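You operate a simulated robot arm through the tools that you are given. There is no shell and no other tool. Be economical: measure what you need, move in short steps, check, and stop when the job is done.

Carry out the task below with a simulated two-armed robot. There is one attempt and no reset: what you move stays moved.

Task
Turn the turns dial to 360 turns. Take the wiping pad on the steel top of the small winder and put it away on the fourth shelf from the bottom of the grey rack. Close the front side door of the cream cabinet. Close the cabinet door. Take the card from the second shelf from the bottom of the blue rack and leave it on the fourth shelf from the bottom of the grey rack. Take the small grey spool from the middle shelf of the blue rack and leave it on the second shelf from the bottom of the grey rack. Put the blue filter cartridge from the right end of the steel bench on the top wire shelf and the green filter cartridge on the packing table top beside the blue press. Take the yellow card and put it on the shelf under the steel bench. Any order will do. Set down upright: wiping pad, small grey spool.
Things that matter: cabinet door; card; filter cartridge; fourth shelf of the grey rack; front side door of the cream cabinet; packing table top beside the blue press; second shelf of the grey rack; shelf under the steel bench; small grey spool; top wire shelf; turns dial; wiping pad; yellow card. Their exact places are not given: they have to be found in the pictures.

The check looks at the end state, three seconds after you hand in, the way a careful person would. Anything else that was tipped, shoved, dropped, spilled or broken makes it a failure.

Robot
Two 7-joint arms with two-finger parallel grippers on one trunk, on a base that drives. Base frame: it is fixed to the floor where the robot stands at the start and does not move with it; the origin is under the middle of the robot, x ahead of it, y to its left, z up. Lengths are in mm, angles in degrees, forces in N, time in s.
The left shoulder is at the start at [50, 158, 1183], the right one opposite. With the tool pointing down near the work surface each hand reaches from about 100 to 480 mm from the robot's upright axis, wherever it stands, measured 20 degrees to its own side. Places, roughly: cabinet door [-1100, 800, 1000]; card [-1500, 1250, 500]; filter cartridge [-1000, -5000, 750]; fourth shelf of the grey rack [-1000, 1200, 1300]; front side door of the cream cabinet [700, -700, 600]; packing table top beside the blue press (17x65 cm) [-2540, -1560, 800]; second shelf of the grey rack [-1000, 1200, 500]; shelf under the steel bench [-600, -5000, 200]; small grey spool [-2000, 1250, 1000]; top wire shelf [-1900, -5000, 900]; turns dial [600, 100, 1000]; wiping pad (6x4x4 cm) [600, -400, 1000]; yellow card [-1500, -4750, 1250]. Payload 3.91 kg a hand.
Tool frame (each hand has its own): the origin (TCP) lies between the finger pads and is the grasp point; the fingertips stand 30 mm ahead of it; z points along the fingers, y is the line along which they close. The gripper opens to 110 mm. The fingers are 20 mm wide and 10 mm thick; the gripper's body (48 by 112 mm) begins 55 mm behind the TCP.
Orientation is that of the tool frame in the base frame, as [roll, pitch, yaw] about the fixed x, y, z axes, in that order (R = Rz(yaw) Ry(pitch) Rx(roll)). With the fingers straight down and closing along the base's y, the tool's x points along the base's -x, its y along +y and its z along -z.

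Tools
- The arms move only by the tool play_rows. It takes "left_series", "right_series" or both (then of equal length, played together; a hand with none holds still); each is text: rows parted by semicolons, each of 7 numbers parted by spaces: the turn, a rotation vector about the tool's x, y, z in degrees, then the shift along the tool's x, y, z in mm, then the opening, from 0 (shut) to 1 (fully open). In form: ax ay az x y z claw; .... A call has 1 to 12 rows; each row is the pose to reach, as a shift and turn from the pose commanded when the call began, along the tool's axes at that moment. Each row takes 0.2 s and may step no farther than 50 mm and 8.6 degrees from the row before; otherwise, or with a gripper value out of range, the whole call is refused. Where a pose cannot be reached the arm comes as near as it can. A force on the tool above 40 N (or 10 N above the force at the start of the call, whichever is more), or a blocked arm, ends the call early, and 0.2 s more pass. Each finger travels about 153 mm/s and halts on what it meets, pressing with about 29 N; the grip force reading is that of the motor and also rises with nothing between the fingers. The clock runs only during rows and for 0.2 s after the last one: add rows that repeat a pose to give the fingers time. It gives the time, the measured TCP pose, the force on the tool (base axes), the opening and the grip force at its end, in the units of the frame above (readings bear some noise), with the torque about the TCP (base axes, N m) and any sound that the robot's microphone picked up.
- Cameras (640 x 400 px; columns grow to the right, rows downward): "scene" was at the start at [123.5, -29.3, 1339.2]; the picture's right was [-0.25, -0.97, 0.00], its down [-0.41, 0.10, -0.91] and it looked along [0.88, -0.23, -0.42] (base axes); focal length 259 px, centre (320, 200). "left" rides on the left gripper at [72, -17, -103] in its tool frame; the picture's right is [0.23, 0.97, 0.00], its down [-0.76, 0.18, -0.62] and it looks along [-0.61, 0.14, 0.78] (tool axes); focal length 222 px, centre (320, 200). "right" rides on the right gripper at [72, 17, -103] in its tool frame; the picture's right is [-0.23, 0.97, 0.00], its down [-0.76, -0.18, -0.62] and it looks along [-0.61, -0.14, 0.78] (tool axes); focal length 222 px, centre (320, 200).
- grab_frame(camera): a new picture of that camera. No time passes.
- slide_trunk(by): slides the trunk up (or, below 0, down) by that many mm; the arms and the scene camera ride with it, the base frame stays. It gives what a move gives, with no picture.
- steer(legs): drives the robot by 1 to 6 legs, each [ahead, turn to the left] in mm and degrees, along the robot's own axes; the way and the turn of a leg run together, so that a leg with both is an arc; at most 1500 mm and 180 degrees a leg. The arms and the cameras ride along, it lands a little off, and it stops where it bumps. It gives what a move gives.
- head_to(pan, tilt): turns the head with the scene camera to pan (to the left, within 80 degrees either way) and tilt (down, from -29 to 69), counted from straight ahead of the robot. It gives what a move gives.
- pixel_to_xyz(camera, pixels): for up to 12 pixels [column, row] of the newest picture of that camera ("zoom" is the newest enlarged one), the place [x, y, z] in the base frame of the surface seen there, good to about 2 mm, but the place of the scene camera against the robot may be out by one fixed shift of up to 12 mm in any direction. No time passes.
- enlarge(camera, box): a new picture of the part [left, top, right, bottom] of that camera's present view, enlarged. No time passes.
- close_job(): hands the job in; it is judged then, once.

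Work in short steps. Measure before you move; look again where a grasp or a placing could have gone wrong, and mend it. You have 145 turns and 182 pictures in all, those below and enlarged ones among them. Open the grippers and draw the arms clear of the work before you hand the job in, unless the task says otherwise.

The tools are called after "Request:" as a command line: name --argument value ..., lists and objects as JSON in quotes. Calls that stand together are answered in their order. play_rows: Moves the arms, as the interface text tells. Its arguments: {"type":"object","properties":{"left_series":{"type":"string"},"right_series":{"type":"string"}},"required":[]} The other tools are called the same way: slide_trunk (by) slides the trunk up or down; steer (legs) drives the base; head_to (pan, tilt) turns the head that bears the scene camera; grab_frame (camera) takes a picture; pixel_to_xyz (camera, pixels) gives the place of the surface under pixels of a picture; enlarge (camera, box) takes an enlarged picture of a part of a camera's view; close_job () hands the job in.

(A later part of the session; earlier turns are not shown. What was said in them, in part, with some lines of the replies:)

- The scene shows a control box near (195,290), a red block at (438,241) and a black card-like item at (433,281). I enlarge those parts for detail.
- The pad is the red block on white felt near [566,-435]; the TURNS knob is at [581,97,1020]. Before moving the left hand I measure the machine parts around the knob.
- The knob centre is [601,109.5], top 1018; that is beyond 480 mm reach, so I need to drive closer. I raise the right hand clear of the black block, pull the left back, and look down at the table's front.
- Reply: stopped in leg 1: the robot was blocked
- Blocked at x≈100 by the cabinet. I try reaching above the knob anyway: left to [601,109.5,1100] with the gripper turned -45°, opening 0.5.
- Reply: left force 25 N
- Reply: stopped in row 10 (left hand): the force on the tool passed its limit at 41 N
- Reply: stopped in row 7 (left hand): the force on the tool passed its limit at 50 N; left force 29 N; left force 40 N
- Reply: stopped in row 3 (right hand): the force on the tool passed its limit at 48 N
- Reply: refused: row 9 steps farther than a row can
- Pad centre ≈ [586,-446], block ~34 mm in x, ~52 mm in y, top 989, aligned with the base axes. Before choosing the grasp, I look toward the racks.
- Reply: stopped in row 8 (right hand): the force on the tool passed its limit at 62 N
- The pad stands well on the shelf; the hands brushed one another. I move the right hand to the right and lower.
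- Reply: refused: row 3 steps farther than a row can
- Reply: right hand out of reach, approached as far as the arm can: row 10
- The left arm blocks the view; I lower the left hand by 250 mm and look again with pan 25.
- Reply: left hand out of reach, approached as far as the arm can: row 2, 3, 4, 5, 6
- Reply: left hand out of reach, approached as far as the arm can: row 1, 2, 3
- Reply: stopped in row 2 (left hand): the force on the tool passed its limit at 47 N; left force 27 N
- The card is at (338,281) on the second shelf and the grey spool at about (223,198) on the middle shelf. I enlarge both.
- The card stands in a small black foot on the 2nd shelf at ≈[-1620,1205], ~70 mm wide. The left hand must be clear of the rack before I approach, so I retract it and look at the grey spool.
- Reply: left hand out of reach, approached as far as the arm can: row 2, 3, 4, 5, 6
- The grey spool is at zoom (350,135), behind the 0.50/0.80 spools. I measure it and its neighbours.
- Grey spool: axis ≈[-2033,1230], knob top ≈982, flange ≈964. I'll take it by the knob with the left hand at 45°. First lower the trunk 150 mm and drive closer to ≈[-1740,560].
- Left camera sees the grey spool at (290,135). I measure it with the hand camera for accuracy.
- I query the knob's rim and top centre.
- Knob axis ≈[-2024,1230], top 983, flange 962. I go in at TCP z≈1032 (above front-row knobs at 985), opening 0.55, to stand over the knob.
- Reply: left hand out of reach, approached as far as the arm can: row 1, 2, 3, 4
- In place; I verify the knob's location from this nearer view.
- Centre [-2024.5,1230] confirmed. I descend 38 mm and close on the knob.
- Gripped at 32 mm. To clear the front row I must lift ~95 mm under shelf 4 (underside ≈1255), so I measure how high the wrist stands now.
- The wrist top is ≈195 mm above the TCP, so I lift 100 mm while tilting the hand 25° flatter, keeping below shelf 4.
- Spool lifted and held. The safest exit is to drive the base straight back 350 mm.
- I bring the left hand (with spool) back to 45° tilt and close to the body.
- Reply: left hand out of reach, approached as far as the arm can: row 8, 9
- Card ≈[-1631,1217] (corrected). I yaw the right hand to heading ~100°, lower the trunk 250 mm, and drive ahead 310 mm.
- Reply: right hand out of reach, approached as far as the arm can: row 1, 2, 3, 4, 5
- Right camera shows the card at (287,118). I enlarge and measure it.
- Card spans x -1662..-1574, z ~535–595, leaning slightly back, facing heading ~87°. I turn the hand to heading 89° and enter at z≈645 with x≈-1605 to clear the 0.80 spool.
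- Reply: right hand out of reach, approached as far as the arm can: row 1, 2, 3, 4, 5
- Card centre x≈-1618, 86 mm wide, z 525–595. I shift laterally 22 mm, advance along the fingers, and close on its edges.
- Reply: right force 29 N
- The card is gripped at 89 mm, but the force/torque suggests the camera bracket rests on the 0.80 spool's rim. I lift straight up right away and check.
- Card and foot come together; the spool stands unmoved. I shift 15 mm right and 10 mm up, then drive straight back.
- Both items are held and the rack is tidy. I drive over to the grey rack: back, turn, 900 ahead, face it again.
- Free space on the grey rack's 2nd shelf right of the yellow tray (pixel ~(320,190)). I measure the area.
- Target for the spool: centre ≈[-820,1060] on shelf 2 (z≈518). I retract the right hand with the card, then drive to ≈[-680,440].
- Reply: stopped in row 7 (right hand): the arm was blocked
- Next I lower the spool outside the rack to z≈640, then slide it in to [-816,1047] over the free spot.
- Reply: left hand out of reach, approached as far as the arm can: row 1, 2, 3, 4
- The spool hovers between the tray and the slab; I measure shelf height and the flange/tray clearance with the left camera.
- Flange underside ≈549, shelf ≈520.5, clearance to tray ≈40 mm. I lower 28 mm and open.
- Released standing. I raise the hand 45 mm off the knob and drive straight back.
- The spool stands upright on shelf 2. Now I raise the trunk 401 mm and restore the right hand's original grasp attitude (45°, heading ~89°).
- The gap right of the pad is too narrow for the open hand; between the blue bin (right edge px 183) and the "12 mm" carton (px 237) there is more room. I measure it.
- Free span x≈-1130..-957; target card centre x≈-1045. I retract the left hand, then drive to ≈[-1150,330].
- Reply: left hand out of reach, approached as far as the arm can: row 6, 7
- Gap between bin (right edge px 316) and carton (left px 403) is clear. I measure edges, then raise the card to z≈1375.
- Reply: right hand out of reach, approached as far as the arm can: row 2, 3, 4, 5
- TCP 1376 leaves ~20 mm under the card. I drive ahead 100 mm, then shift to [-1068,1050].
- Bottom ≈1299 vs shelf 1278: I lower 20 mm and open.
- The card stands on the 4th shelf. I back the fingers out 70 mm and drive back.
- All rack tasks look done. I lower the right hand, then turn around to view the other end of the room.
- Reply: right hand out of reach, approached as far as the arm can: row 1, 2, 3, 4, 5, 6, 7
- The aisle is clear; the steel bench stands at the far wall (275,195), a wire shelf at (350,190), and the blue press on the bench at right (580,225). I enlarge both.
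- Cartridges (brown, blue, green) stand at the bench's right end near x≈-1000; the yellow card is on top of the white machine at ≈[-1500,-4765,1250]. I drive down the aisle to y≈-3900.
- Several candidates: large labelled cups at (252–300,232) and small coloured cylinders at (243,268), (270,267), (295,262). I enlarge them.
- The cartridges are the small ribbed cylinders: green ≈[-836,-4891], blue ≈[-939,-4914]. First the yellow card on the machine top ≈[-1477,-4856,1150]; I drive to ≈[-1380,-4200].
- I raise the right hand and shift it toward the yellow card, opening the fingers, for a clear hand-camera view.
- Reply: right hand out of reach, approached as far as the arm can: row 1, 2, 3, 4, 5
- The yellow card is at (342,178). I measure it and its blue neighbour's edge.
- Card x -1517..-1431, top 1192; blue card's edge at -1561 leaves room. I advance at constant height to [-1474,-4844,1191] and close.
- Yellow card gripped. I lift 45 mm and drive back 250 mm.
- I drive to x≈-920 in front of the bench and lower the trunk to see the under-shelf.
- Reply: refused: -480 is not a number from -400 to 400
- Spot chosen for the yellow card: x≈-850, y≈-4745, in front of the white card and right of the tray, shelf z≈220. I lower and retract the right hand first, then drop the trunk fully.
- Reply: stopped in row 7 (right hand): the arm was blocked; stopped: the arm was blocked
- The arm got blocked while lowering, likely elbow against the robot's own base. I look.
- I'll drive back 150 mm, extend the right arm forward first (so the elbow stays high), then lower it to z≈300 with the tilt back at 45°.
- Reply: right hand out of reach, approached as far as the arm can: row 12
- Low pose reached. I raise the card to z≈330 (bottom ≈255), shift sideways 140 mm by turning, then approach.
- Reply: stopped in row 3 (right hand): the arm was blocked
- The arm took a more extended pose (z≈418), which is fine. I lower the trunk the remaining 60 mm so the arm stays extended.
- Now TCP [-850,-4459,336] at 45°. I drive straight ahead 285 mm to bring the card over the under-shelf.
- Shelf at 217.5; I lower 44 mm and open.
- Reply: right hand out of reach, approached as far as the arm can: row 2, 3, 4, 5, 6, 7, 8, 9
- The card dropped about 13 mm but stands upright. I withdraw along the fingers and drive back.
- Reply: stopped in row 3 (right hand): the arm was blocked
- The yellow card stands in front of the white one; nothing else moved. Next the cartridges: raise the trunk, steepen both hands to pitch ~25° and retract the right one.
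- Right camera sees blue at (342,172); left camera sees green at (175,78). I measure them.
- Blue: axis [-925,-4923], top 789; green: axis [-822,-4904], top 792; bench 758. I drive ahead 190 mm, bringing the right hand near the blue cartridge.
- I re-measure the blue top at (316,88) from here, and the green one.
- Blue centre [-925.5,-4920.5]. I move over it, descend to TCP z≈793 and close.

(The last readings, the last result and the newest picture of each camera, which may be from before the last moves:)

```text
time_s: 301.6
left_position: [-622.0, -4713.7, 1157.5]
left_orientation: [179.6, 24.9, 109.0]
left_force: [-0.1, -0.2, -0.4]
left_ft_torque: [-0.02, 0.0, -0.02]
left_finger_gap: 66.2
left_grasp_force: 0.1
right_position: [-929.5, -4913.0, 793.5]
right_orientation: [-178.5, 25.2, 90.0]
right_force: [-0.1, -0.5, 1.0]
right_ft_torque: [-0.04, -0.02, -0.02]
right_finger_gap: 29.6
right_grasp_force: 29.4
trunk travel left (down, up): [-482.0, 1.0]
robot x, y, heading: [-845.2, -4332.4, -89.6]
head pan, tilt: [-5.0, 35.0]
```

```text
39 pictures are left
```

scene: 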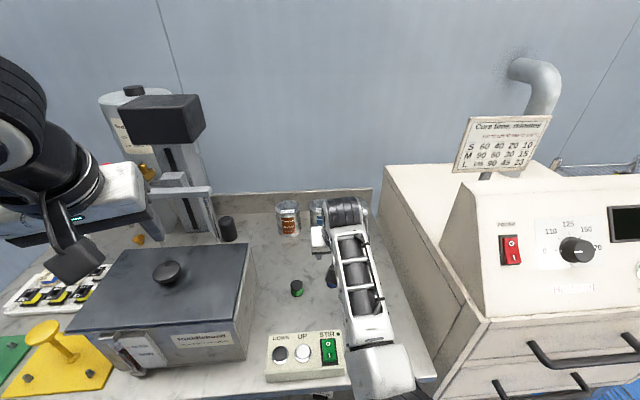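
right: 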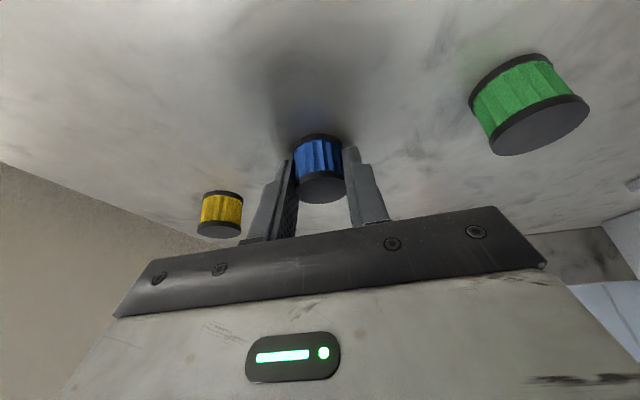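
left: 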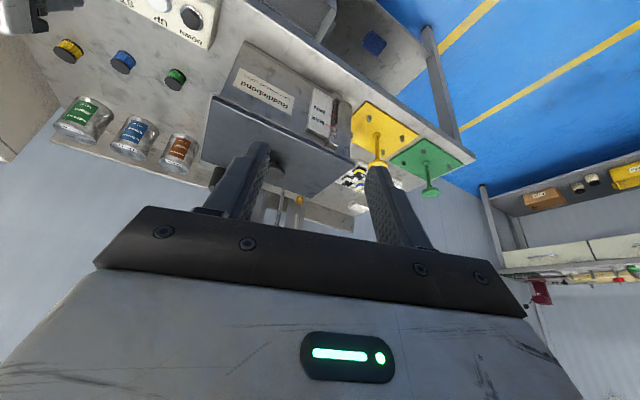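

Blue gripped (29.6 mm). I lift it and measure the machine box beside the green cartridge for clearance.

Request:
play_rows --right_series "0 0 0 -20 0 -42 0.2; 0 0 0 -40 0 -85 0.2; 0 0 0 -64 0 -136 0.2; 0 0 0 -35 -40 -150 0.2; 0 0 0 -5 -80 -164 0.2; 0 0 0 25 -115 -178 0.2; 0 0 0 55 -145 -192 0.2; 0 0 0 80 -160 -204 0.2"

Request:
grab_frame --camera "scene"

Request:
pixel_to_xyz --camera "scene" --pixels '[[250, 245], [240, 250], [210, 330], [240, 340], [250, 320], [170, 275], [227, 230], [205, 200], [160, 120], [297, 288], [150, 300], [262, 300]]'

```text
refused: row 3 steps farther than a row can; nothing moved
```

```text
38 pictures are left
```

scene: 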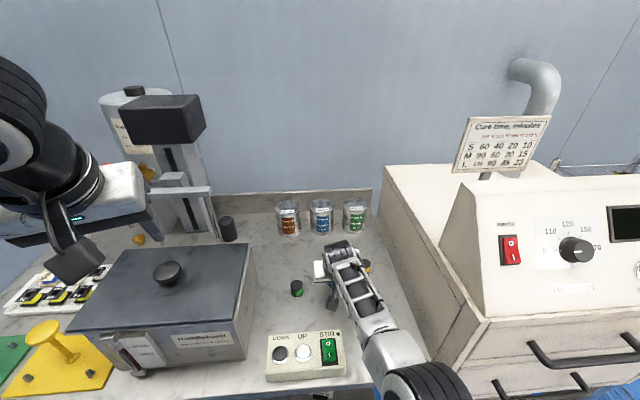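

```text
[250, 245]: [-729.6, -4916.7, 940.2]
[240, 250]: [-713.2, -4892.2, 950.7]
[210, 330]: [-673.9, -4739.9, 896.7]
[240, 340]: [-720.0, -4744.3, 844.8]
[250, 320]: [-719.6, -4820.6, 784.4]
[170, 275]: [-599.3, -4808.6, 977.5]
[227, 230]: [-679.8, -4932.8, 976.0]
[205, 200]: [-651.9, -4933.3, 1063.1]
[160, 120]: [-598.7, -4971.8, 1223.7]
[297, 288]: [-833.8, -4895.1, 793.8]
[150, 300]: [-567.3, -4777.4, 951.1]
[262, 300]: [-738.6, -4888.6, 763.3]
```

I replay the lift with finer steps and park the right hand to the side at about [-1020,-4683,953].

Request:
play_rows --right_series "0 0 0 -16 0 -34 0.2; 0 0 0 -32 0 -68 0.2; 0 0 0 -48 0 -102 0.2; 0 0 0 -63.6 0 -135.8 0.2; 0 0 0 -29.6 -15 -153.6 0.2; 0 0 0 4.4 -30 -171.4 0.2; 0 0 0 38.4 -45 -189.2 0.2; 0 0 0 72.4 -60 -207 0.2; 0 0 0 106.4 -75 -224.8 0.2; 0 0 0 140.5 -90 -242.4 0.2"

Request:
grab_frame --camera "right"

```text
time_s: 303.3
left_position: [-622.5, -4714.9, 1156.8]
left_orientation: [179.6, 24.9, 109.0]
left_force: [-0.3, -1.1, -0.8]
left_ft_torque: [0.0, -0.02, 0.0]
left_finger_gap: 66.2
left_grasp_force: 0.1
right_position: [-968.5, -4843.9, 1039.7]
right_orientation: [-179.3, 36.8, 89.5]
right_force: [0.6, -0.4, -0.2]
right_ft_torque: [-0.01, 0.03, 0.01]
right_finger_gap: 29.4
right_grasp_force: 28.9
trunk travel left (down, up): [-482.0, 1.0]
robot x, y, heading: [-850.9, -4330.7, -89.6]
head pan, tilt: [-5.0, 35.0]
stopped in row 8 (right hand): the arm was blocked; the commanded pose is now the measured one
```

```text
37 pictures are left
```

right: 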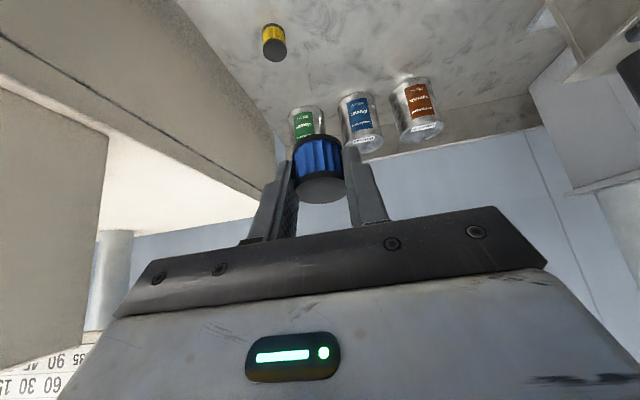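

Far enough; I move the right hand another 50 mm right, and bring the left hand over the green cartridge at z≈900.

Request:
play_rows --left_series "0 0 0 1.9 -28 10 0.6; 0 0 0 3.8 -56 30 0.6; 0 0 0 5.7 -84 60 0.6; 0 0 0 7.6 -112 95 0.6; 0 0 0 9.5 -140 130 0.6; 0 0 0 11.4 -168 165 0.6; 0 0 0 13.3 -196 200 0.6; 0 0 0 15.2 -224 238 0.6; 0 0 0 17.1 -251.9 275.3 0.6; 0 0 0 17.1 -251.9 275.3 0.6" --right_series "0 0 0 0 -25 0 0.2; 0 0 0 0 -50 0 0.2; 0 0 0 0 -50 0 0.2; 0 0 0 0 -50 0 0.2; 0 0 0 0 -50 0 0.2; 0 0 0 0 -50 0 0.2; 0 0 0 0 -50 0 0.2; 0 0 0 0 -50 0 0.2; 0 0 0 0 -50 0 0.2; 0 0 0 0 -50 0 0.2"

Request:
grab_frame --camera "left"

Request:
grab_frame --camera "scene"

```text
time_s: 305.5
left_position: [-826.9, -4891.1, 899.2]
left_orientation: [179.7, 25.0, 109.0]
left_force: [-0.4, 0.7, 0.2]
left_ft_torque: [0.0, -0.01, 0.01]
left_finger_gap: 66.0
left_grasp_force: 0.0
right_position: [-1017.8, -4842.6, 1040.1]
right_orientation: [-179.2, 36.7, 89.5]
right_force: [-0.1, 0.7, -0.1]
right_ft_torque: [0.0, 0.02, -0.02]
right_finger_gap: 29.2
right_grasp_force: 28.7
trunk travel left (down, up): [-482.0, 1.0]
robot x, y, heading: [-846.2, -4332.1, -89.7]
head pan, tilt: [-5.0, 35.0]
```

```text
36 pictures are left
```

left: 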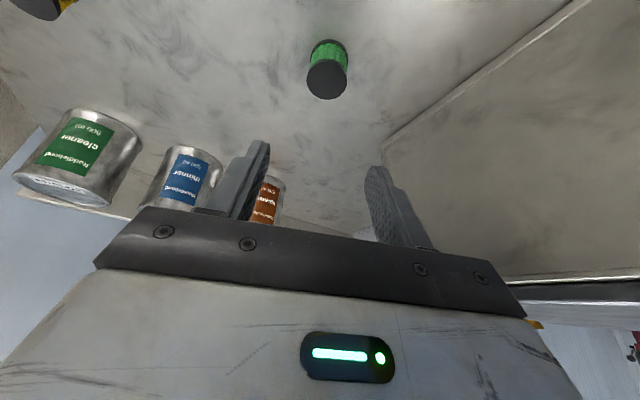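

```text
35 pictures are left
```

scene: 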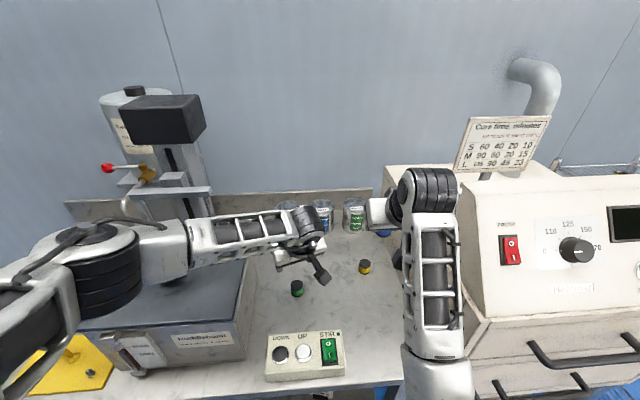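

The left forearm passes above the machine box; I check its height, and the green's location.

Request:
pixel_to_xyz --camera "scene" --pixels '[[240, 245], [200, 250], [165, 260], [110, 290], [280, 225], [180, 230], [300, 225], [165, 280]]'

Request:
pixel_to_xyz --camera "left" --pixels '[[327, 82], [308, 80], [346, 80], [327, 62], [327, 97]]'

```text
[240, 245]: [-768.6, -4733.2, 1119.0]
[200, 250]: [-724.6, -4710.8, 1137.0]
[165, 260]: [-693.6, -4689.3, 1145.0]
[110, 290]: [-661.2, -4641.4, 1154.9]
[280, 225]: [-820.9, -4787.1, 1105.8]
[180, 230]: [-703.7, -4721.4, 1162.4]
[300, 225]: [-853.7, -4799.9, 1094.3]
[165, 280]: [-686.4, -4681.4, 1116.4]
```

```text
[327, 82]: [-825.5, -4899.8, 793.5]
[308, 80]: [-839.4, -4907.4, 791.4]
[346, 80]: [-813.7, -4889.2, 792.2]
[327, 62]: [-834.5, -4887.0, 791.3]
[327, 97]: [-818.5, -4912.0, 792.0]
```

Clearance is ample. I descend 106 mm and close on the green cartridge.

Request:
play_rows --left_series "0 0 0 15 -1 32 0.6; 0 0 0 30 -1.8 65 0.6; 0 0 0 38 -1.8 83 0.6; 0 0 0 44.2 -1.8 96.3 0.6; 0 0 0 44.2 -1.8 96.3 0.6; 0 0 0 44.2 -1.8 96.3 0.4; 0 0 0 44.2 -1.8 96.3 0.2; 0 0 0 44.2 -1.8 96.3 0.2; 0 0 0 44.2 -1.8 96.3 0.2"

Request:
play_rows --left_series "0 0 0 -17 0 -36 0.2; 0 0 0 -34 0 -72 0.2; 0 0 0 -51 0 -109 0.2; 0 0 0 -68 0 -145 0.2; 0 0 0 -85 0 -181 0.2; 0 0 0 -100 0 -215 0.2"

Request:
grab_frame --camera "left"

```text
time_s: 307.5
left_position: [-827.9, -4892.0, 793.4]
left_orientation: [179.5, 24.9, 109.1]
left_force: [0.3, -0.5, 0.0]
left_ft_torque: [-0.03, 0.02, 0.0]
left_finger_gap: 30.5
left_grasp_force: 29.1
right_position: [-1018.5, -4842.6, 1039.5]
right_orientation: [-179.3, 36.6, 89.5]
right_force: [-1.0, 0.2, 0.3]
right_ft_torque: [0.02, -0.01, 0.01]
right_finger_gap: 29.1
right_grasp_force: 29.0
trunk travel left (down, up): [-482.0, 1.0]
robot x, y, heading: [-846.6, -4331.6, -89.6]
head pan, tilt: [-5.0, 35.0]
```

```text
time_s: 308.9
left_position: [-827.8, -4891.5, 1031.7]
left_orientation: [179.6, 24.9, 109.0]
left_force: [0.5, 0.2, 0.2]
left_ft_torque: [0.02, 0.02, 0.01]
left_finger_gap: 30.6
left_grasp_force: 29.0
right_position: [-1017.0, -4842.9, 1039.6]
right_orientation: [-179.3, 36.8, 89.5]
right_force: [-0.3, 0.4, 0.1]
right_ft_torque: [0.0, 0.01, -0.04]
right_finger_gap: 28.9
right_grasp_force: 29.1
trunk travel left (down, up): [-482.0, 1.0]
robot x, y, heading: [-845.4, -4327.9, -89.4]
head pan, tilt: [-5.0, 35.0]
```

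```text
34 pictures are left
```

left: 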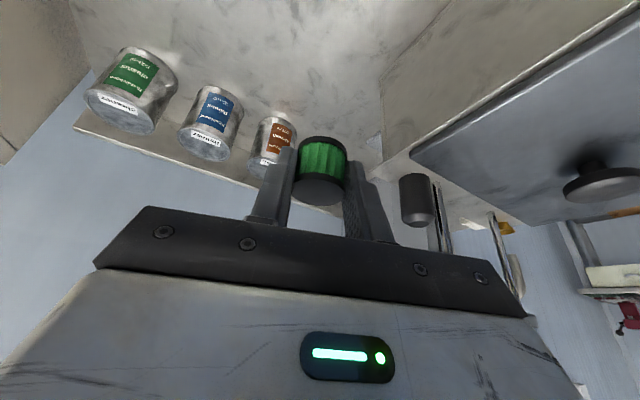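

Both cartridges are held. I drive back, then over to x≈-1760 in front of the wire shelf.

Request:
steer --legs '[[-400, 0], [0, -90.5], [920, 0], [0, 90]]'

Request:
head_to --pan -10 --tilt 25

Request:
grab_frame --camera "scene"

```text
time_s: 323.4
left_position: [-1758.8, -4498.4, 1030.4]
left_orientation: [179.6, 24.9, 107.8]
left_force: [0.7, -0.3, 0.2]
left_ft_torque: [0.01, 0.01, 0.03]
left_finger_gap: 30.2
left_grasp_force: 29.0
right_position: [-1946.8, -4444.0, 1039.7]
right_orientation: [-179.2, 36.7, 88.2]
right_force: [-0.4, 0.6, 0.0]
right_ft_torque: [-0.01, -0.02, -0.02]
right_finger_gap: 30.5
right_grasp_force: 29.1
trunk travel left (down, up): [-482.0, 1.0]
robot x, y, heading: [-1764.0, -3934.5, -90.6]
head pan, tilt: [-5.0, 35.0]
```

```text
time_s: 324.1
left_position: [-1759.0, -4498.0, 1030.3]
left_orientation: [179.6, 24.8, 107.8]
left_force: [0.3, -0.1, -0.7]
left_ft_torque: [0.03, -0.01, 0.01]
left_finger_gap: 30.5
left_grasp_force: 29.0
right_position: [-1947.1, -4443.9, 1040.0]
right_orientation: [-179.3, 36.7, 88.4]
right_force: [0.1, -0.9, 0.4]
right_ft_torque: [0.01, -0.01, 0.01]
right_finger_gap: 30.5
right_grasp_force: 29.4
trunk travel left (down, up): [-482.0, 1.0]
robot x, y, heading: [-1764.0, -3935.5, -90.7]
head pan, tilt: [-10.0, 25.0]
```

```text
33 pictures are left
```

scene: 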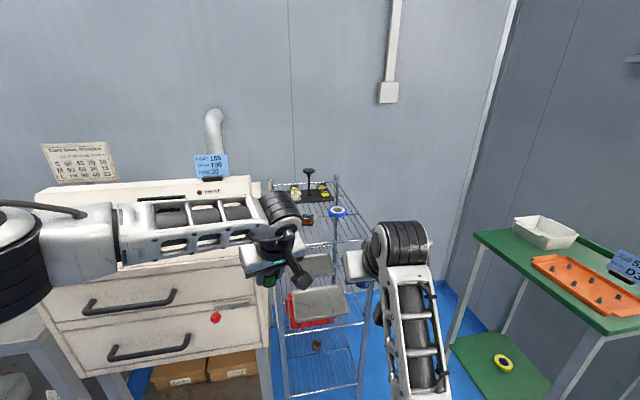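

I enlarge and measure the top wire shelf.

Request:
enlarge --camera "scene" --box '[250, 160, 390, 260]'

Request:
pixel_to_xyz --camera "scene" --pixels '[[338, 212], [308, 219], [310, 197], [325, 195], [283, 205], [352, 240], [365, 240], [345, 225], [330, 235], [295, 190], [360, 243], [340, 195]]'

```text
4.00 times, centred on (320, 210) of scene
```

zoom: 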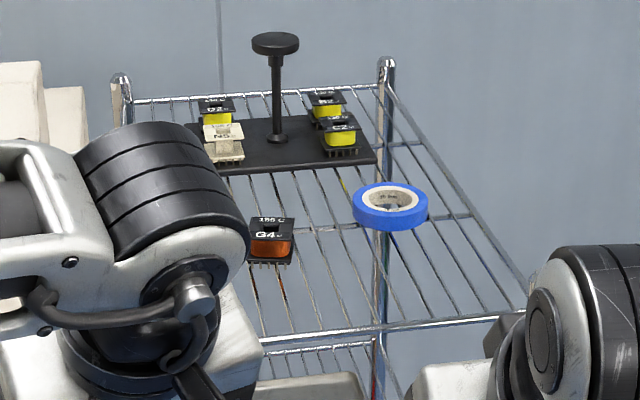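

```text
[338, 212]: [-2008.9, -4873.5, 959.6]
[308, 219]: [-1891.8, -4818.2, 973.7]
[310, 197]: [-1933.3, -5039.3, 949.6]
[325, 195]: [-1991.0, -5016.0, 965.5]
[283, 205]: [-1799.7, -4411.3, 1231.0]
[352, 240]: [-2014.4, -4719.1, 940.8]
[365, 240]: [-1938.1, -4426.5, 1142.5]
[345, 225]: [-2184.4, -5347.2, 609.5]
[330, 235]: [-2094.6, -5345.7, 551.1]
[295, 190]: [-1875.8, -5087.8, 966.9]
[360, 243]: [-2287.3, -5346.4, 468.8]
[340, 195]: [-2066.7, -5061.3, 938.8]
```

Shelf surface ≈938, front rail y≈-4719; a free spot is around [-1975,-4765] between the "G4" bobbin and the blue tape. I move the left hand up and aside, set the right to pitch 25°, then drive ahead.

Request:
play_rows --left_series "0 0 0 -1.6 29.4 -26.8 0.2; 0 0 0 -3.2 58.8 -53.6 0.2; 0 0 0 -4.8 88.2 -80.4 0.2; 0 0 0 -6.3 117.6 -107.2 0.2; 0 0 0 -7.9 147 -134 0.2; 0 0 0 -9.4 176.4 -160.9 0.2" --right_series "0 4 0 0 -10 0 0.2; 0 8 0 0 -20 0 0.2; 0 11.7 0 0 -28 0 0.2; 0 11.7 0 0 -28 0 0.2; 0 11.7 0 0 -28 0 0.2; 0 11.7 0 0 -28 0 0.2"

Request:
steer --legs '[[290, 0]]'

Request:
grab_frame --camera "right"

Request:
grab_frame --camera "scene"

```text
time_s: 325.5
left_position: [-1612.4, -4387.2, 1182.3]
left_orientation: [179.7, 25.0, 107.8]
left_force: [0.6, 0.7, -0.1]
left_ft_torque: [-0.02, 0.01, 0.02]
left_finger_gap: 30.4
left_grasp_force: 29.2
right_position: [-1975.4, -4442.5, 1041.9]
right_orientation: [-179.3, 25.1, 88.1]
right_force: [0.9, 0.7, -0.9]
right_ft_torque: [-0.01, 0.01, 0.03]
right_finger_gap: 30.7
right_grasp_force: 29.2
trunk travel left (down, up): [-482.0, 1.0]
robot x, y, heading: [-1765.9, -3933.9, -90.8]
head pan, tilt: [-10.0, 25.0]
```

```text
time_s: 327.5
left_position: [-1615.3, -4673.8, 1181.7]
left_orientation: [179.5, 24.9, 107.8]
left_force: [0.5, -0.4, -0.9]
left_ft_torque: [-0.01, 0.04, -0.01]
left_finger_gap: 30.1
left_grasp_force: 29.3
right_position: [-1978.3, -4729.5, 1039.9]
right_orientation: [-179.3, 25.0, 88.2]
right_force: [-0.5, -0.5, -1.0]
right_ft_torque: [-0.01, 0.01, -0.02]
right_finger_gap: 30.6
right_grasp_force: 29.1
trunk travel left (down, up): [-482.0, 1.0]
robot x, y, heading: [-1768.1, -4219.0, -90.9]
head pan, tilt: [-10.0, 25.0]
```

```text
31 pictures are left
```

right: 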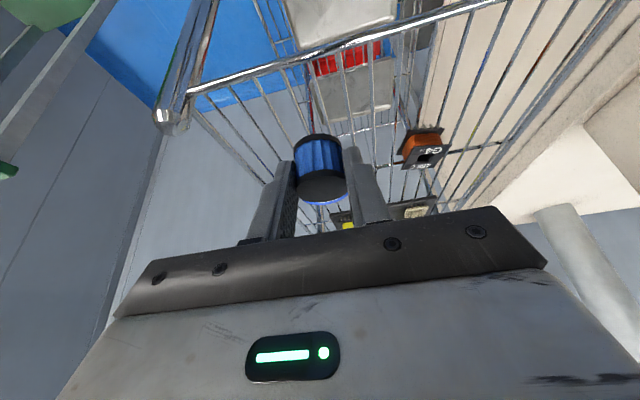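

```text
30 pictures are left
```

scene: 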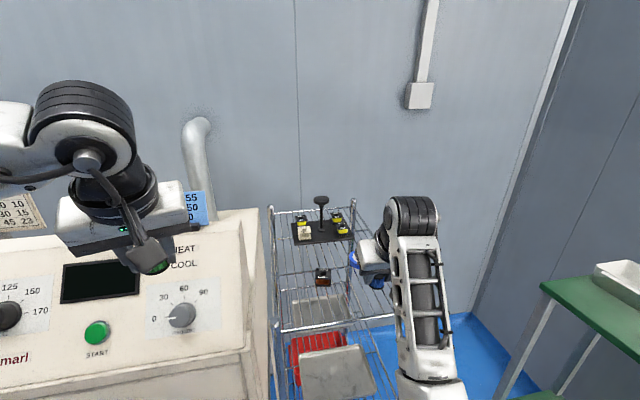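

I enlarge the right view to locate wires, front rail and tape relative to the cartridge.

Request:
enlarge --camera "right" --box '[180, 20, 460, 220]'

Request:
pixel_to_xyz --camera "right" --pixels '[[300, 58], [250, 73], [349, 93], [375, 88], [290, 88], [325, 203], [420, 160], [210, 90], [372, 110], [345, 110]]'

```text
2.00 times, centred on (320, 120) of right
```

zoom: 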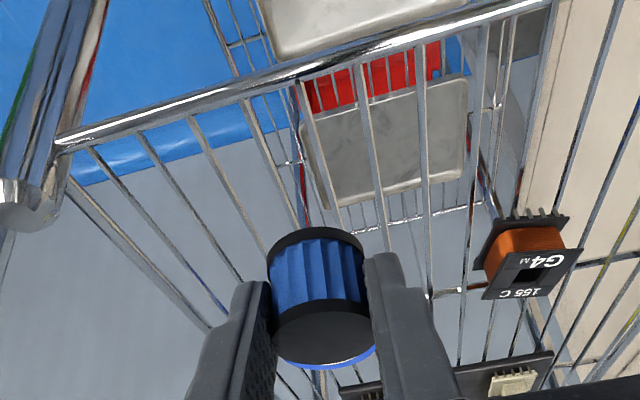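

```text
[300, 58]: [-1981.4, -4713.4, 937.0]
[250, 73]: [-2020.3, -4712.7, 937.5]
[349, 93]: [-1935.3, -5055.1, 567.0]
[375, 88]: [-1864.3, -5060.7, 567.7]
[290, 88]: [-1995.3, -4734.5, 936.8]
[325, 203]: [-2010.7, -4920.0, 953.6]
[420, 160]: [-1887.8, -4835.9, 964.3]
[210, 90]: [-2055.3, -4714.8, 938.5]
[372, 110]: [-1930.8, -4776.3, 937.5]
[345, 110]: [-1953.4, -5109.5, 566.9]
```

Wires lie at x≈-1995, -1973, -1952 (z 937). I centre the cartridge between two wires at x≈-1984, y≈-4772 and lower to 1 mm above, then open.

Request:
play_rows --right_series "0 0 0 -32.3 -4.6 15.1 0.2; 0 0 0 -20 -4.6 42 0.2; 0 0 0 -10 -4.6 63 0.2; 0 0 0 -4.4 -4.6 74.9 0.2; 0 0 0 -4.4 -4.6 74.9 0.2; 0 0 0 -4.4 -4.6 74.9 0.2"

Request:
grab_frame --camera "right"

```text
time_s: 328.9
left_position: [-1615.3, -4672.4, 1182.7]
left_orientation: [179.7, 25.0, 107.9]
left_force: [-0.3, 0.2, -0.2]
left_ft_torque: [-0.02, 0.01, 0.02]
left_finger_gap: 30.1
left_grasp_force: 28.7
right_position: [-1985.3, -4763.0, 975.3]
right_orientation: [-179.3, 25.3, 88.3]
right_force: [-0.6, -1.4, 8.5]
right_ft_torque: [-0.19, -0.11, 0.0]
right_finger_gap: 30.5
right_grasp_force: 29.4
trunk travel left (down, up): [-482.0, 1.0]
robot x, y, heading: [-1772.6, -4220.1, -90.4]
head pan, tilt: [-10.0, 25.0]
```

```text
28 pictures are left
```

right: 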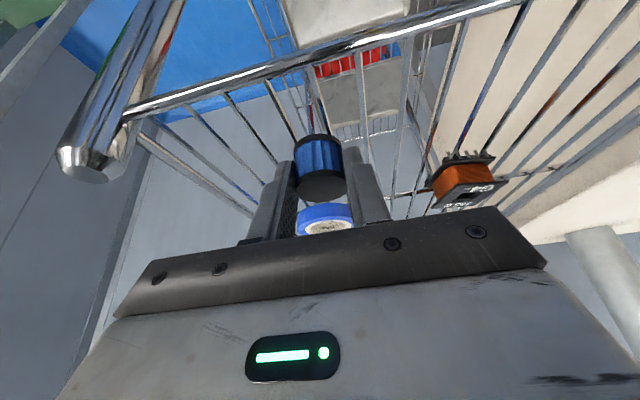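

It rests on the wires (8.5 N). I open and rise straight up.

Request:
play_rows --right_series "0 0 0 0 0 0 0.3; 0 0 0 0 0 0 0.4; 0 0 0 0 0 0 0.5; 0 0 0 0 0 0 0.5; 0 0 0 -8 0 -18 0.5; 0 0 0 -17 0 -36 0.5; 0 0 0 -34 0 -72 0.5; 0 0 0 -46 0 -100 0.5"

Request:
grab_frame --camera "right"

```text
time_s: 330.7
left_position: [-1614.1, -4673.7, 1181.3]
left_orientation: [179.7, 25.0, 107.9]
left_force: [0.0, -0.2, -0.6]
left_ft_torque: [-0.02, 0.06, -0.03]
left_finger_gap: 30.6
left_grasp_force: 29.0
right_position: [-1982.9, -4763.5, 1084.9]
right_orientation: [-179.1, 25.0, 88.2]
right_force: [-0.1, 0.2, -0.5]
right_ft_torque: [0.0, 0.01, 0.01]
right_finger_gap: 55.0
right_grasp_force: 0.1
trunk travel left (down, up): [-482.0, 1.0]
robot x, y, heading: [-1770.3, -4218.8, -90.7]
head pan, tilt: [-10.0, 25.0]
```

```text
27 pictures are left
```

right: 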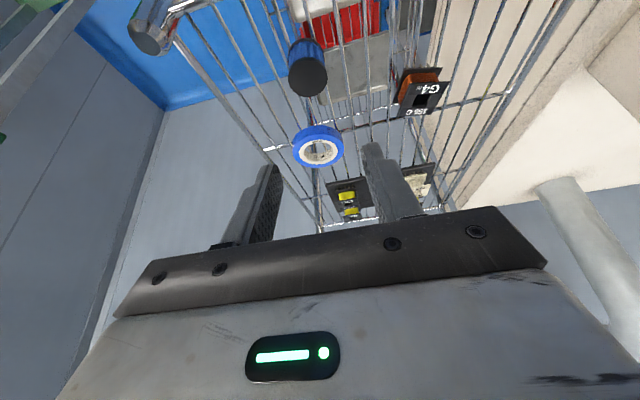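

Blue stands on the top wire shelf. Now I back away, turn, and drive up the aisle to the packing table near y≈-1560, facing it.

Request:
steer --legs '[[-300, 0], [0, -179.5], [1500, 0], [850, 0], [0, 90]]'

Request:
head_to --pan 0 --tilt 25

Request:
grab_frame --camera "scene"

```text
time_s: 355.0
left_position: [-2221.0, -1728.6, 1181.8]
left_orientation: [179.6, 24.9, 18.2]
left_force: [-0.4, 0.5, 0.0]
left_ft_torque: [-0.01, 0.0, 0.0]
left_finger_gap: 30.1
left_grasp_force: 29.0
right_position: [-2313.3, -1360.4, 1084.5]
right_orientation: [-179.3, 25.1, -1.5]
right_force: [0.3, 0.3, -0.1]
right_ft_torque: [-0.03, 0.01, 0.03]
right_finger_gap: 54.8
right_grasp_force: 0.1
trunk travel left (down, up): [-482.0, 1.0]
robot x, y, heading: [-1770.3, -1576.5, 179.7]
head pan, tilt: [-10.0, 25.0]
```

```text
time_s: 355.7
left_position: [-2221.2, -1729.9, 1182.5]
left_orientation: [179.7, 24.9, 18.3]
left_force: [-0.1, -0.6, 0.2]
left_ft_torque: [0.01, 0.0, 0.01]
left_finger_gap: 30.4
left_grasp_force: 29.2
right_position: [-2312.7, -1360.6, 1082.7]
right_orientation: [-179.3, 24.9, -1.4]
right_force: [-0.8, -0.4, -0.1]
right_ft_torque: [-0.02, -0.01, -0.01]
right_finger_gap: 55.1
right_grasp_force: 0.1
trunk travel left (down, up): [-482.0, 1.0]
robot x, y, heading: [-1768.7, -1568.3, 179.6]
head pan, tilt: [0.0, 25.0]
```

```text
26 pictures are left
```

scene: 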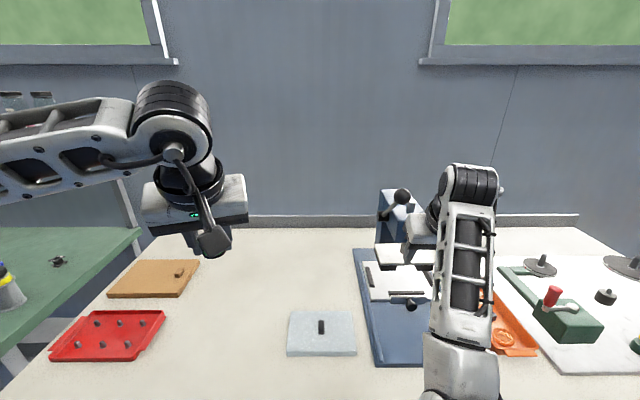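

The free strip of table lies left of the blue press, e.g. pixel (290,270); a white pad with an item sits at (320,335). I measure.

Request:
pixel_to_xyz --camera "scene" --pixels '[[290, 270], [320, 290], [290, 312], [322, 315], [355, 315], [358, 260], [195, 270], [160, 320], [270, 240], [340, 365], [250, 300], [322, 322]]'

```text
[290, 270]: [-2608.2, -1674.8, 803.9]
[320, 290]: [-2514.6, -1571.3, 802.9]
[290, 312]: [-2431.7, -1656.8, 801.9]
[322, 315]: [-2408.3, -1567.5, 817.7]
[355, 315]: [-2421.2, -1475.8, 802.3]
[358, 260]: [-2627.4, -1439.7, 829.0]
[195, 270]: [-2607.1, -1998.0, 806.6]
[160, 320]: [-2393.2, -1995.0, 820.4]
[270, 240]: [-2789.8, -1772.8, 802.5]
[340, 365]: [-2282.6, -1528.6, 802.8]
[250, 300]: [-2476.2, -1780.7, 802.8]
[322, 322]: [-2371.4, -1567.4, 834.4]
```

Target [-2530,-1560] on the table (z≈800), behind the white pad and left of the press plate (edge y≈-1440). I raise the right hand clear of the press, drive 130 mm ahead and lower the trunk 100 mm.

Request:
play_rows --right_series "0 0 0 -2 0 -40 0.5; 0 0 0 -4 -1 -80 0.5; 0 0 0 -6 -1 -120 0.5; 0 0 0 -8.7 -1.5 -161 0.5"

Request:
steer --legs '[[130, 0]]'

Request:
slide_trunk --by -100

Request:
grab_frame --camera "scene"

```text
time_s: 356.7
left_position: [-2220.2, -1729.4, 1182.0]
left_orientation: [179.5, 24.9, 18.2]
left_force: [0.8, 0.6, 0.4]
left_ft_torque: [0.0, -0.02, 0.01]
left_finger_gap: 30.4
left_grasp_force: 29.2
right_position: [-2334.6, -1331.2, 1204.0]
right_orientation: [-179.4, 25.0, -1.4]
right_force: [0.1, 0.4, 0.0]
right_ft_torque: [0.01, 0.0, 0.02]
right_finger_gap: 54.8
right_grasp_force: 0.1
right hand out of reach, approached as far as the arm can: row 1, 2, 3, 4
trunk travel left (down, up): [-482.0, 1.0]
robot x, y, heading: [-1768.8, -1572.2, 179.6]
head pan, tilt: [0.0, 25.0]
```

```text
time_s: 358.0
left_position: [-2351.1, -1727.7, 1181.5]
left_orientation: [179.5, 24.9, 18.2]
left_force: [-0.5, 0.5, -0.8]
left_ft_torque: [-0.02, -0.02, 0.03]
left_finger_gap: 30.4
left_grasp_force: 28.6
right_position: [-2465.5, -1329.4, 1202.6]
right_orientation: [-179.4, 25.0, -1.4]
right_force: [-0.1, 0.6, -0.1]
right_ft_torque: [0.02, 0.0, 0.01]
right_finger_gap: 55.0
right_grasp_force: 0.1
trunk travel left (down, up): [-482.0, 1.0]
robot x, y, heading: [-1896.7, -1569.2, 179.7]
head pan, tilt: [0.0, 25.0]
```

```text
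time_s: 359.4
left_position: [-2350.2, -1729.2, 1082.3]
left_orientation: [179.6, 24.8, 18.2]
left_force: [0.8, -0.4, -0.7]
left_ft_torque: [-0.02, -0.03, -0.01]
left_finger_gap: 30.4
left_grasp_force: 28.6
right_position: [-2465.0, -1330.1, 1104.4]
right_orientation: [-179.3, 25.2, -1.5]
right_force: [0.4, 0.5, 0.3]
right_ft_torque: [0.0, -0.04, -0.04]
right_finger_gap: 55.0
right_grasp_force: 0.1
trunk travel left (down, up): [-382.0, 101.0]
robot x, y, heading: [-1900.9, -1575.2, 179.5]
head pan, tilt: [0.0, 25.0]
```

```text
25 pictures are left
```

scene: 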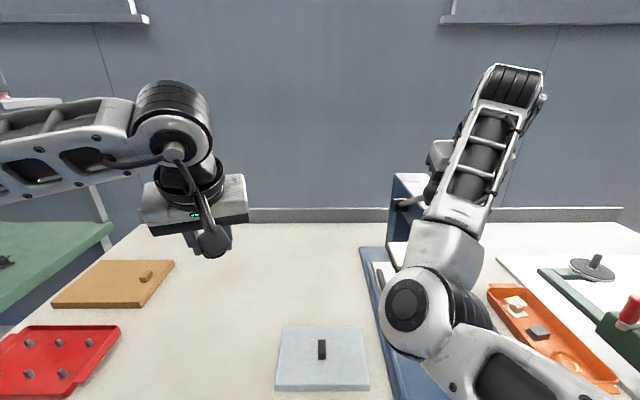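

I bring the left hand over the spot at z≈900.

Request:
play_rows --left_series "0 0 0 -3.5 -30.9 30.3 0.2; 0 0 0 -7 -61.9 60.5 0.2; 0 0 0 -10.5 -92.8 90.8 0.2; 0 0 0 -14 -123.7 121 0.2; 0 0 0 -17.4 -154.6 151.3 0.2; 0 0 0 -20.9 -185.6 181.5 0.2; 0 0 0 -24.4 -216.5 211.8 0.2; 0 0 0 -24.4 -216.5 211.8 0.2"

Request:
grab_frame --camera "left"

Request:
pixel_to_xyz --camera "left" --pixels '[[320, 60], [250, 100], [400, 100], [320, 195], [150, 60], [320, 110]]'

```text
time_s: 361.1
left_position: [-2524.6, -1557.7, 900.5]
left_orientation: [179.6, 24.8, 18.1]
left_force: [0.1, -0.5, 0.0]
left_ft_torque: [-0.02, -0.01, -0.03]
left_finger_gap: 30.4
left_grasp_force: 28.9
right_position: [-2465.4, -1330.0, 1103.7]
right_orientation: [-179.4, 25.1, -1.4]
right_force: [0.0, -1.1, 0.8]
right_ft_torque: [-0.03, -0.07, 0.0]
right_finger_gap: 55.0
right_grasp_force: 0.0
trunk travel left (down, up): [-382.0, 101.0]
robot x, y, heading: [-1901.4, -1573.5, 179.6]
head pan, tilt: [0.0, 25.0]
```

```text
24 pictures are left
```

left: 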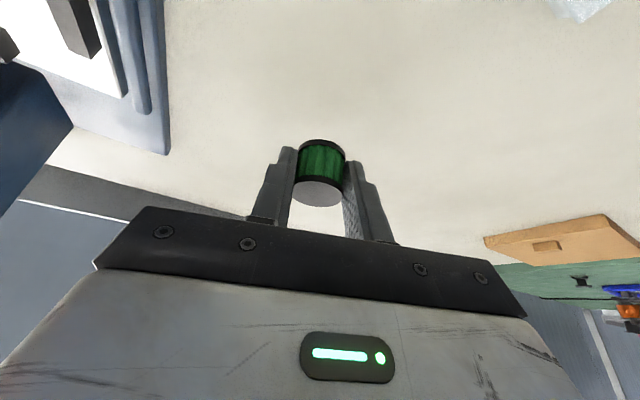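

```text
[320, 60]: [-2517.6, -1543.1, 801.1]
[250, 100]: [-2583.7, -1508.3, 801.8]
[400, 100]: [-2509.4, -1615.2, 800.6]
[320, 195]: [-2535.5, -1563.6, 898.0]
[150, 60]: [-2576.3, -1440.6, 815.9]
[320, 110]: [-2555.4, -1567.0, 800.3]
```

Table at 801; I lower 63 mm, open, and rise.

Request:
play_rows --left_series "0 0 0 12 0 26 0.2; 0 0 0 20 0 44 0.2; 0 0 0 26.4 0 57.2 0.2; 0 0 0 26.4 0 57.2 0.2; 0 0 0 26.4 0 57.2 0.3; 0 0 0 26.4 0 57.2 0.4; 0 0 0 26.4 0 57.2 0.5; 0 0 0 19 0 41 0.5; 0 0 0 8 0 18 0.5; 0 0 0 -8 0 -18 0.5; 0 0 0 -26 0 -57 0.5"

Request:
grab_frame --camera "left"

```text
time_s: 363.6
left_position: [-2523.7, -1559.3, 962.8]
left_orientation: [179.6, 25.0, 18.2]
left_force: [0.0, -1.1, 0.1]
left_ft_torque: [0.01, 0.05, 0.04]
left_finger_gap: 55.3
left_grasp_force: 0.1
right_position: [-2464.2, -1330.4, 1103.3]
right_orientation: [-179.3, 25.1, -1.5]
right_force: [0.0, -0.1, 2.3]
right_ft_torque: [-0.08, -0.04, -0.01]
right_finger_gap: 55.0
right_grasp_force: 0.0
trunk travel left (down, up): [-382.0, 101.0]
robot x, y, heading: [-1895.7, -1574.7, 179.4]
head pan, tilt: [0.0, 25.0]
```

```text
23 pictures are left
```

left: 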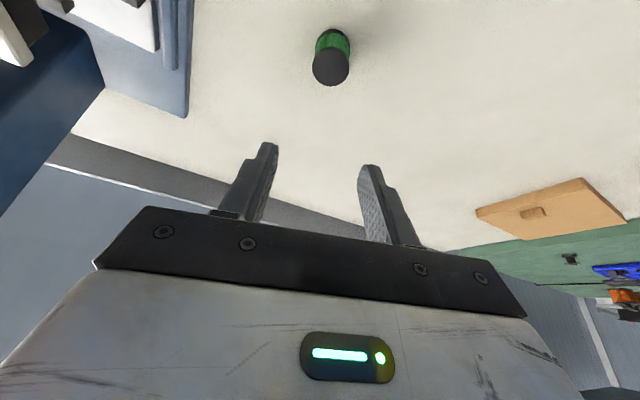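

Green stands on the table beside the press. The right hand shows a slight 2 N force, so I check its view before backing away.

Request:
grab_frame --camera "right"

Request:
grab_frame --camera "scene"

```text
22 pictures are left
```

right: 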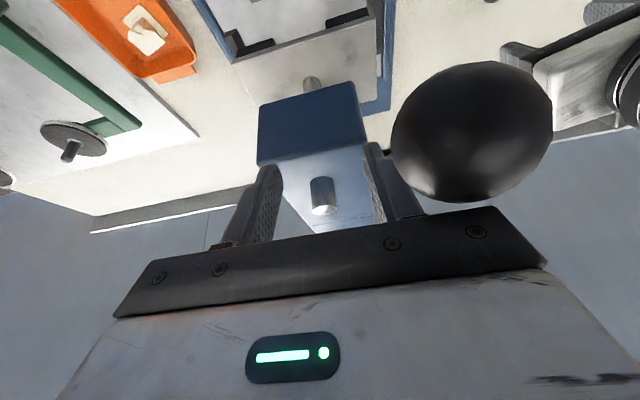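

```text
21 pictures are left
```

scene: 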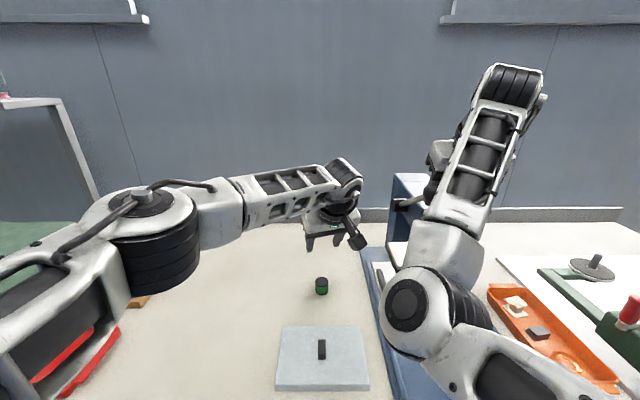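

The press lever's ball is right beside the right hand. I measure it and lift the right hand straight up before backing away.

Request:
pixel_to_xyz --camera "right" --pixels '[[470, 130], [470, 190], [400, 140], [540, 130], [470, 70]]'

Request:
slide_trunk --by 80

Request:
grab_frame --camera "right"

```text
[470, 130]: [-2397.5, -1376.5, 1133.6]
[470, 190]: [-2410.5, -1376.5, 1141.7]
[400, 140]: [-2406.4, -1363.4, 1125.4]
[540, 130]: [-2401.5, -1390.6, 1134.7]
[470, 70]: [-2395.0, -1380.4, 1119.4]
```

```text
time_s: 364.7
left_position: [-2523.9, -1558.6, 1041.2]
left_orientation: [179.5, 24.9, 18.2]
left_force: [0.2, 0.1, -0.3]
left_ft_torque: [0.01, 0.03, 0.01]
left_finger_gap: 55.2
left_grasp_force: 0.0
right_position: [-2464.4, -1330.3, 1183.7]
right_orientation: [-179.3, 25.2, -1.6]
right_force: [-0.3, -0.4, 0.4]
right_ft_torque: [0.02, 0.03, -0.01]
right_finger_gap: 55.1
right_grasp_force: 0.0
trunk travel left (down, up): [-462.0, 21.0]
robot x, y, heading: [-1899.1, -1570.7, 179.7]
head pan, tilt: [0.0, 25.0]
```

```text
20 pictures are left
```

right: 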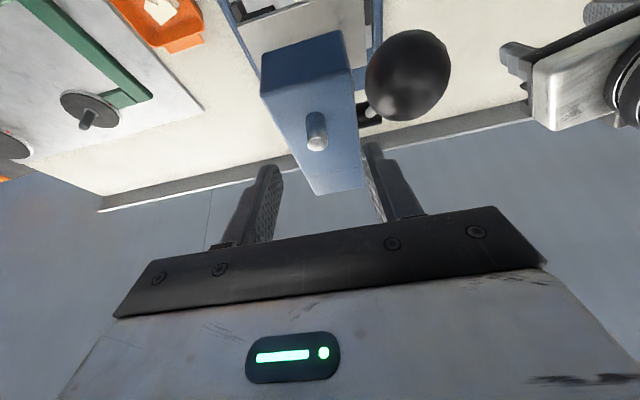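

I measure the ball now, then back off 130 mm to compare with my earlier picture.

Request:
pixel_to_xyz --camera "right" --pixels '[[405, 75], [405, 55], [370, 108], [410, 118]]'

Request:
steer --legs '[[-130, 0]]'

Request:
slide_trunk --by 20

Request:
grab_frame --camera "scene"

```text
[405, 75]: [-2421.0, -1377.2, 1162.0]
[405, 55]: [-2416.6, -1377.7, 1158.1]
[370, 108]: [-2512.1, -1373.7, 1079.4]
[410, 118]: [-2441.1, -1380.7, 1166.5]
```

```text
time_s: 366.0
left_position: [-2391.9, -1559.4, 1041.6]
left_orientation: [179.7, 25.0, 18.1]
left_force: [0.4, 0.6, 0.0]
left_ft_torque: [0.0, 0.0, 0.02]
left_finger_gap: 54.9
left_grasp_force: 0.0
right_position: [-2333.5, -1331.1, 1184.4]
right_orientation: [-179.3, 25.1, -1.6]
right_force: [0.1, -0.6, -0.4]
right_ft_torque: [0.02, 0.01, -0.02]
right_finger_gap: 55.0
right_grasp_force: 0.1
trunk travel left (down, up): [-462.0, 21.0]
robot x, y, heading: [-1768.3, -1572.1, 179.6]
head pan, tilt: [0.0, 25.0]
```

```text
time_s: 366.7
left_position: [-2394.6, -1559.9, 1060.2]
left_orientation: [179.6, 24.9, 18.2]
left_force: [0.1, -0.1, 0.2]
left_ft_torque: [0.0, 0.02, 0.0]
left_finger_gap: 55.4
left_grasp_force: 0.1
right_position: [-2336.1, -1330.9, 1204.3]
right_orientation: [-179.3, 25.0, -1.5]
right_force: [-0.6, -0.1, -0.1]
right_ft_torque: [0.03, 0.0, -0.01]
right_finger_gap: 55.2
right_grasp_force: 0.2
trunk travel left (down, up): [-482.0, 1.0]
robot x, y, heading: [-1767.3, -1573.2, 179.7]
head pan, tilt: [0.0, 25.0]
```

```text
19 pictures are left
```

scene: 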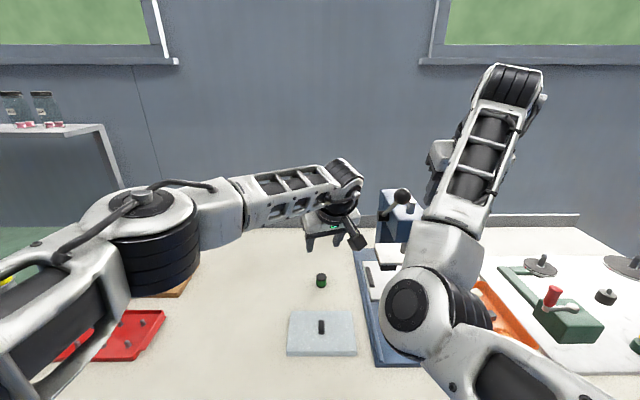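

The lever ball is back where it was ((402,196) vs (400,197) before), and the green cartridge stands well. I back off and drive past the winder for a final check of dial and door.

Request:
steer --legs '[[-400, 0], [0, -129], [1500, 0], [480, 0], [0, -51]]'

Request:
head_to --pan 0 --tilt 25

Request:
grab_frame --camera "scene"

```text
time_s: 386.3
left_position: [527.9, -71.7, 1061.0]
left_orientation: [179.5, 24.9, -161.5]
left_force: [-0.8, 0.1, -0.3]
left_ft_torque: [0.01, -0.01, 0.01]
left_finger_gap: 54.8
left_grasp_force: 0.0
right_position: [469.7, -300.6, 1204.1]
right_orientation: [-179.3, 25.1, 178.9]
right_force: [0.0, 0.2, -0.1]
right_ft_torque: [0.01, 0.02, -0.01]
right_finger_gap: 54.7
right_grasp_force: 0.1
trunk travel left (down, up): [-482.0, 1.0]
robot x, y, heading: [-94.1, -65.1, -0.0]
head pan, tilt: [0.0, 25.0]
```

```text
time_s: 386.9
left_position: [527.9, -70.7, 1061.6]
left_orientation: [179.7, 24.9, -161.5]
left_force: [-0.3, 0.5, -0.1]
left_ft_torque: [0.0, -0.03, 0.01]
left_finger_gap: 54.9
left_grasp_force: 0.1
right_position: [468.3, -300.1, 1203.2]
right_orientation: [-179.3, 25.0, 178.9]
right_force: [0.5, 0.0, 0.5]
right_ft_torque: [0.01, -0.05, 0.02]
right_finger_gap: 55.3
right_grasp_force: 0.0
trunk travel left (down, up): [-482.0, 1.0]
robot x, y, heading: [-95.7, -62.5, 0.0]
head pan, tilt: [0.0, 25.0]
```

```text
18 pictures are left
```

scene: 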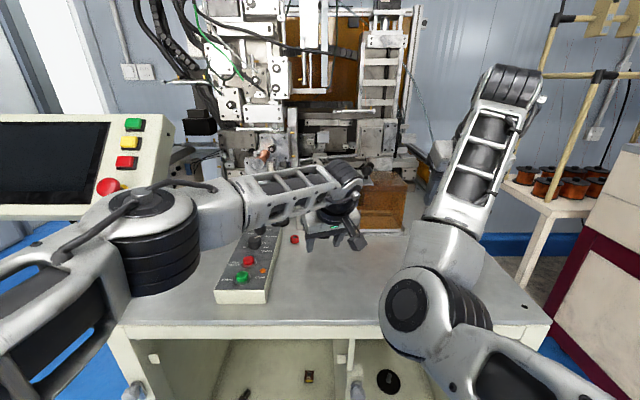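

The hands hover clear over the table. I enlarge the dial.

Request:
enlarge --camera "scene" --box '[215, 220, 295, 300]'

Request:
pixel_to_xyz --camera "zoom" --pixels '[[320, 110], [300, 100], [335, 100], [320, 80], [340, 115], [290, 115]]'

```text
5.00 times, centred on (255, 260) of scene
```

zoom: 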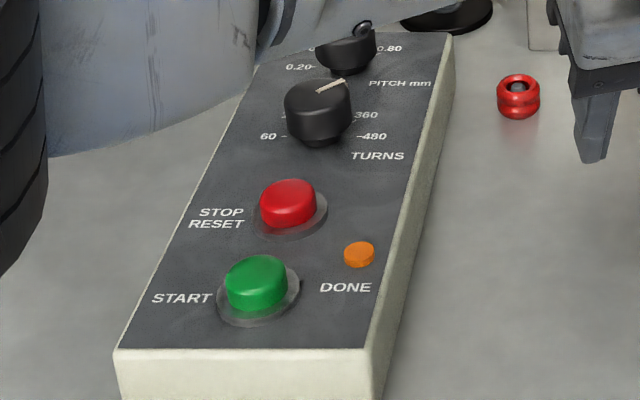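

```text
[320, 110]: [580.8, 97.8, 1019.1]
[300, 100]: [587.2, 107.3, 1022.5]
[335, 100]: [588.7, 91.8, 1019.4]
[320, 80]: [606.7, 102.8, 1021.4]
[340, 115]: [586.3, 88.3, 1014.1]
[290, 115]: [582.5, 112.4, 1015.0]
```

Pointer aims toward 360; one closer enlargement to measure its angle.

Request:
enlarge --camera "scene" --box '[243, 232, 267, 252]'

```text
16.00 times, centred on (255, 242) of scene
```

zoom: 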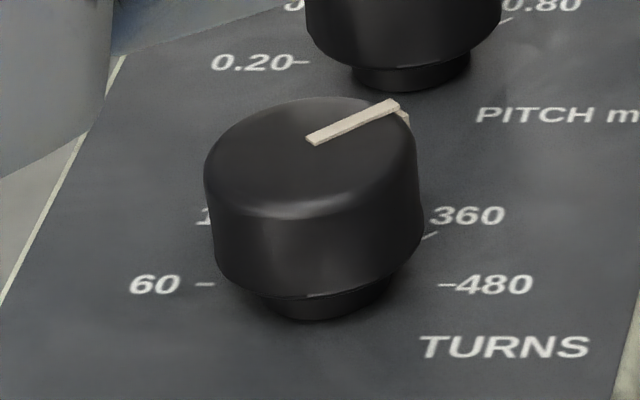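

Request:
pixel_to_xyz --camera "zoom" --pixels '[[312, 138], [390, 107], [425, 239], [436, 234], [445, 285], [205, 284], [230, 170], [400, 160], [310, 205], [320, 105]]'

```text
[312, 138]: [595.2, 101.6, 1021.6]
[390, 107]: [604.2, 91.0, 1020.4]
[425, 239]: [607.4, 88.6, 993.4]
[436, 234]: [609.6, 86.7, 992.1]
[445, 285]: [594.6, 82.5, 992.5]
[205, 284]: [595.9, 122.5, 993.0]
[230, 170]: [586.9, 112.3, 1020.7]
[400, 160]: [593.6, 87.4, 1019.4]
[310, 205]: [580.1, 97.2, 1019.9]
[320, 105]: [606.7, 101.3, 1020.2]
```

The pointer (~49° right) lies on the 360 tick (~46°). Everything is done; I back away from the table, then hand in.

Request:
steer --legs '[[-350, 0]]'

Request:
play_rows --left_series "0 0 0 0 0 0 0.8; 0 0 0 0 0 0 1; 0 0 0 0 0 0 1" --right_series "0 0 0 0 0 0 0.8; 0 0 0 0 0 0 1; 0 0 0 0 0 0 1"

```text
time_s: 389.2
left_position: [175.6, -71.7, 1062.3]
left_orientation: [179.7, 24.9, -161.4]
left_force: [-0.6, 0.7, -0.1]
left_ft_torque: [-0.02, -0.03, 0.01]
left_finger_gap: 55.0
left_grasp_force: 0.1
right_position: [118.8, -298.6, 1203.1]
right_orientation: [-179.2, 25.2, 179.1]
right_force: [-0.8, 0.7, -0.8]
right_ft_torque: [-0.03, -0.01, 0.0]
right_finger_gap: 55.3
right_grasp_force: 0.1
trunk travel left (down, up): [-482.0, 1.0]
robot x, y, heading: [-447.9, -58.6, 0.2]
head pan, tilt: [0.0, 25.0]
```

```text
time_s: 390.0
left_position: [176.0, -69.6, 1061.7]
left_orientation: [179.7, 24.9, -161.2]
left_force: [0.2, -0.5, -0.5]
left_ft_torque: [0.02, 0.01, 0.02]
left_finger_gap: 110.0
left_grasp_force: 0.0
right_position: [119.7, -299.8, 1202.8]
right_orientation: [-179.3, 25.1, 179.1]
right_force: [0.1, -0.3, 1.3]
right_ft_torque: [0.01, 0.01, 0.01]
right_finger_gap: 109.9
right_grasp_force: 0.0
trunk travel left (down, up): [-482.0, 1.0]
robot x, y, heading: [-444.9, -65.4, 0.2]
head pan, tilt: [0.0, 25.0]
5 turns are left
```

Grippers are open and the arms are clear, so I hand the job in.

Request:
close_job

```text
The job is handed in.
```

I did every step of the task and handed the job in; the check's result has not come back.

- **Turns dial:** the pointer is on 360. It reads about 49° right of straight ahead, and the 360 tick about 46°.
- **Wiping pad:** it stands upright on the fourth shelf of the grey rack.
- **Card from the blue rack:** it stands in its black foot on the fourth shelf of the grey rack.
- **Small grey spool:** it stands upright on the second shelf of the grey rack.
- **Doors:** the front side door of the cream cabinet and the cabinet door on the grey rack are both closed and flush.
- **Filter cartridges:** the blue one stands on the top wire shelf. The green one stands on the packing table beside the blue press.
- **Yellow card:** it stands on the shelf under the steel bench. It dropped about 13 mm when I let go, because the arm could not reach lower.

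I also touched three things that were not part of the task:

- **Winder control box:** the left hand pressed against its side at up to 50 N. It looked unmoved.
- **0.80 mm spool, blue rack:** the right hand's camera bracket rested on its rim at about 29 N. It stayed in place.
- **Press lever ball:** the right hand seems to have touched it lightly. In the last picture it was back within a few pixels of where it started.
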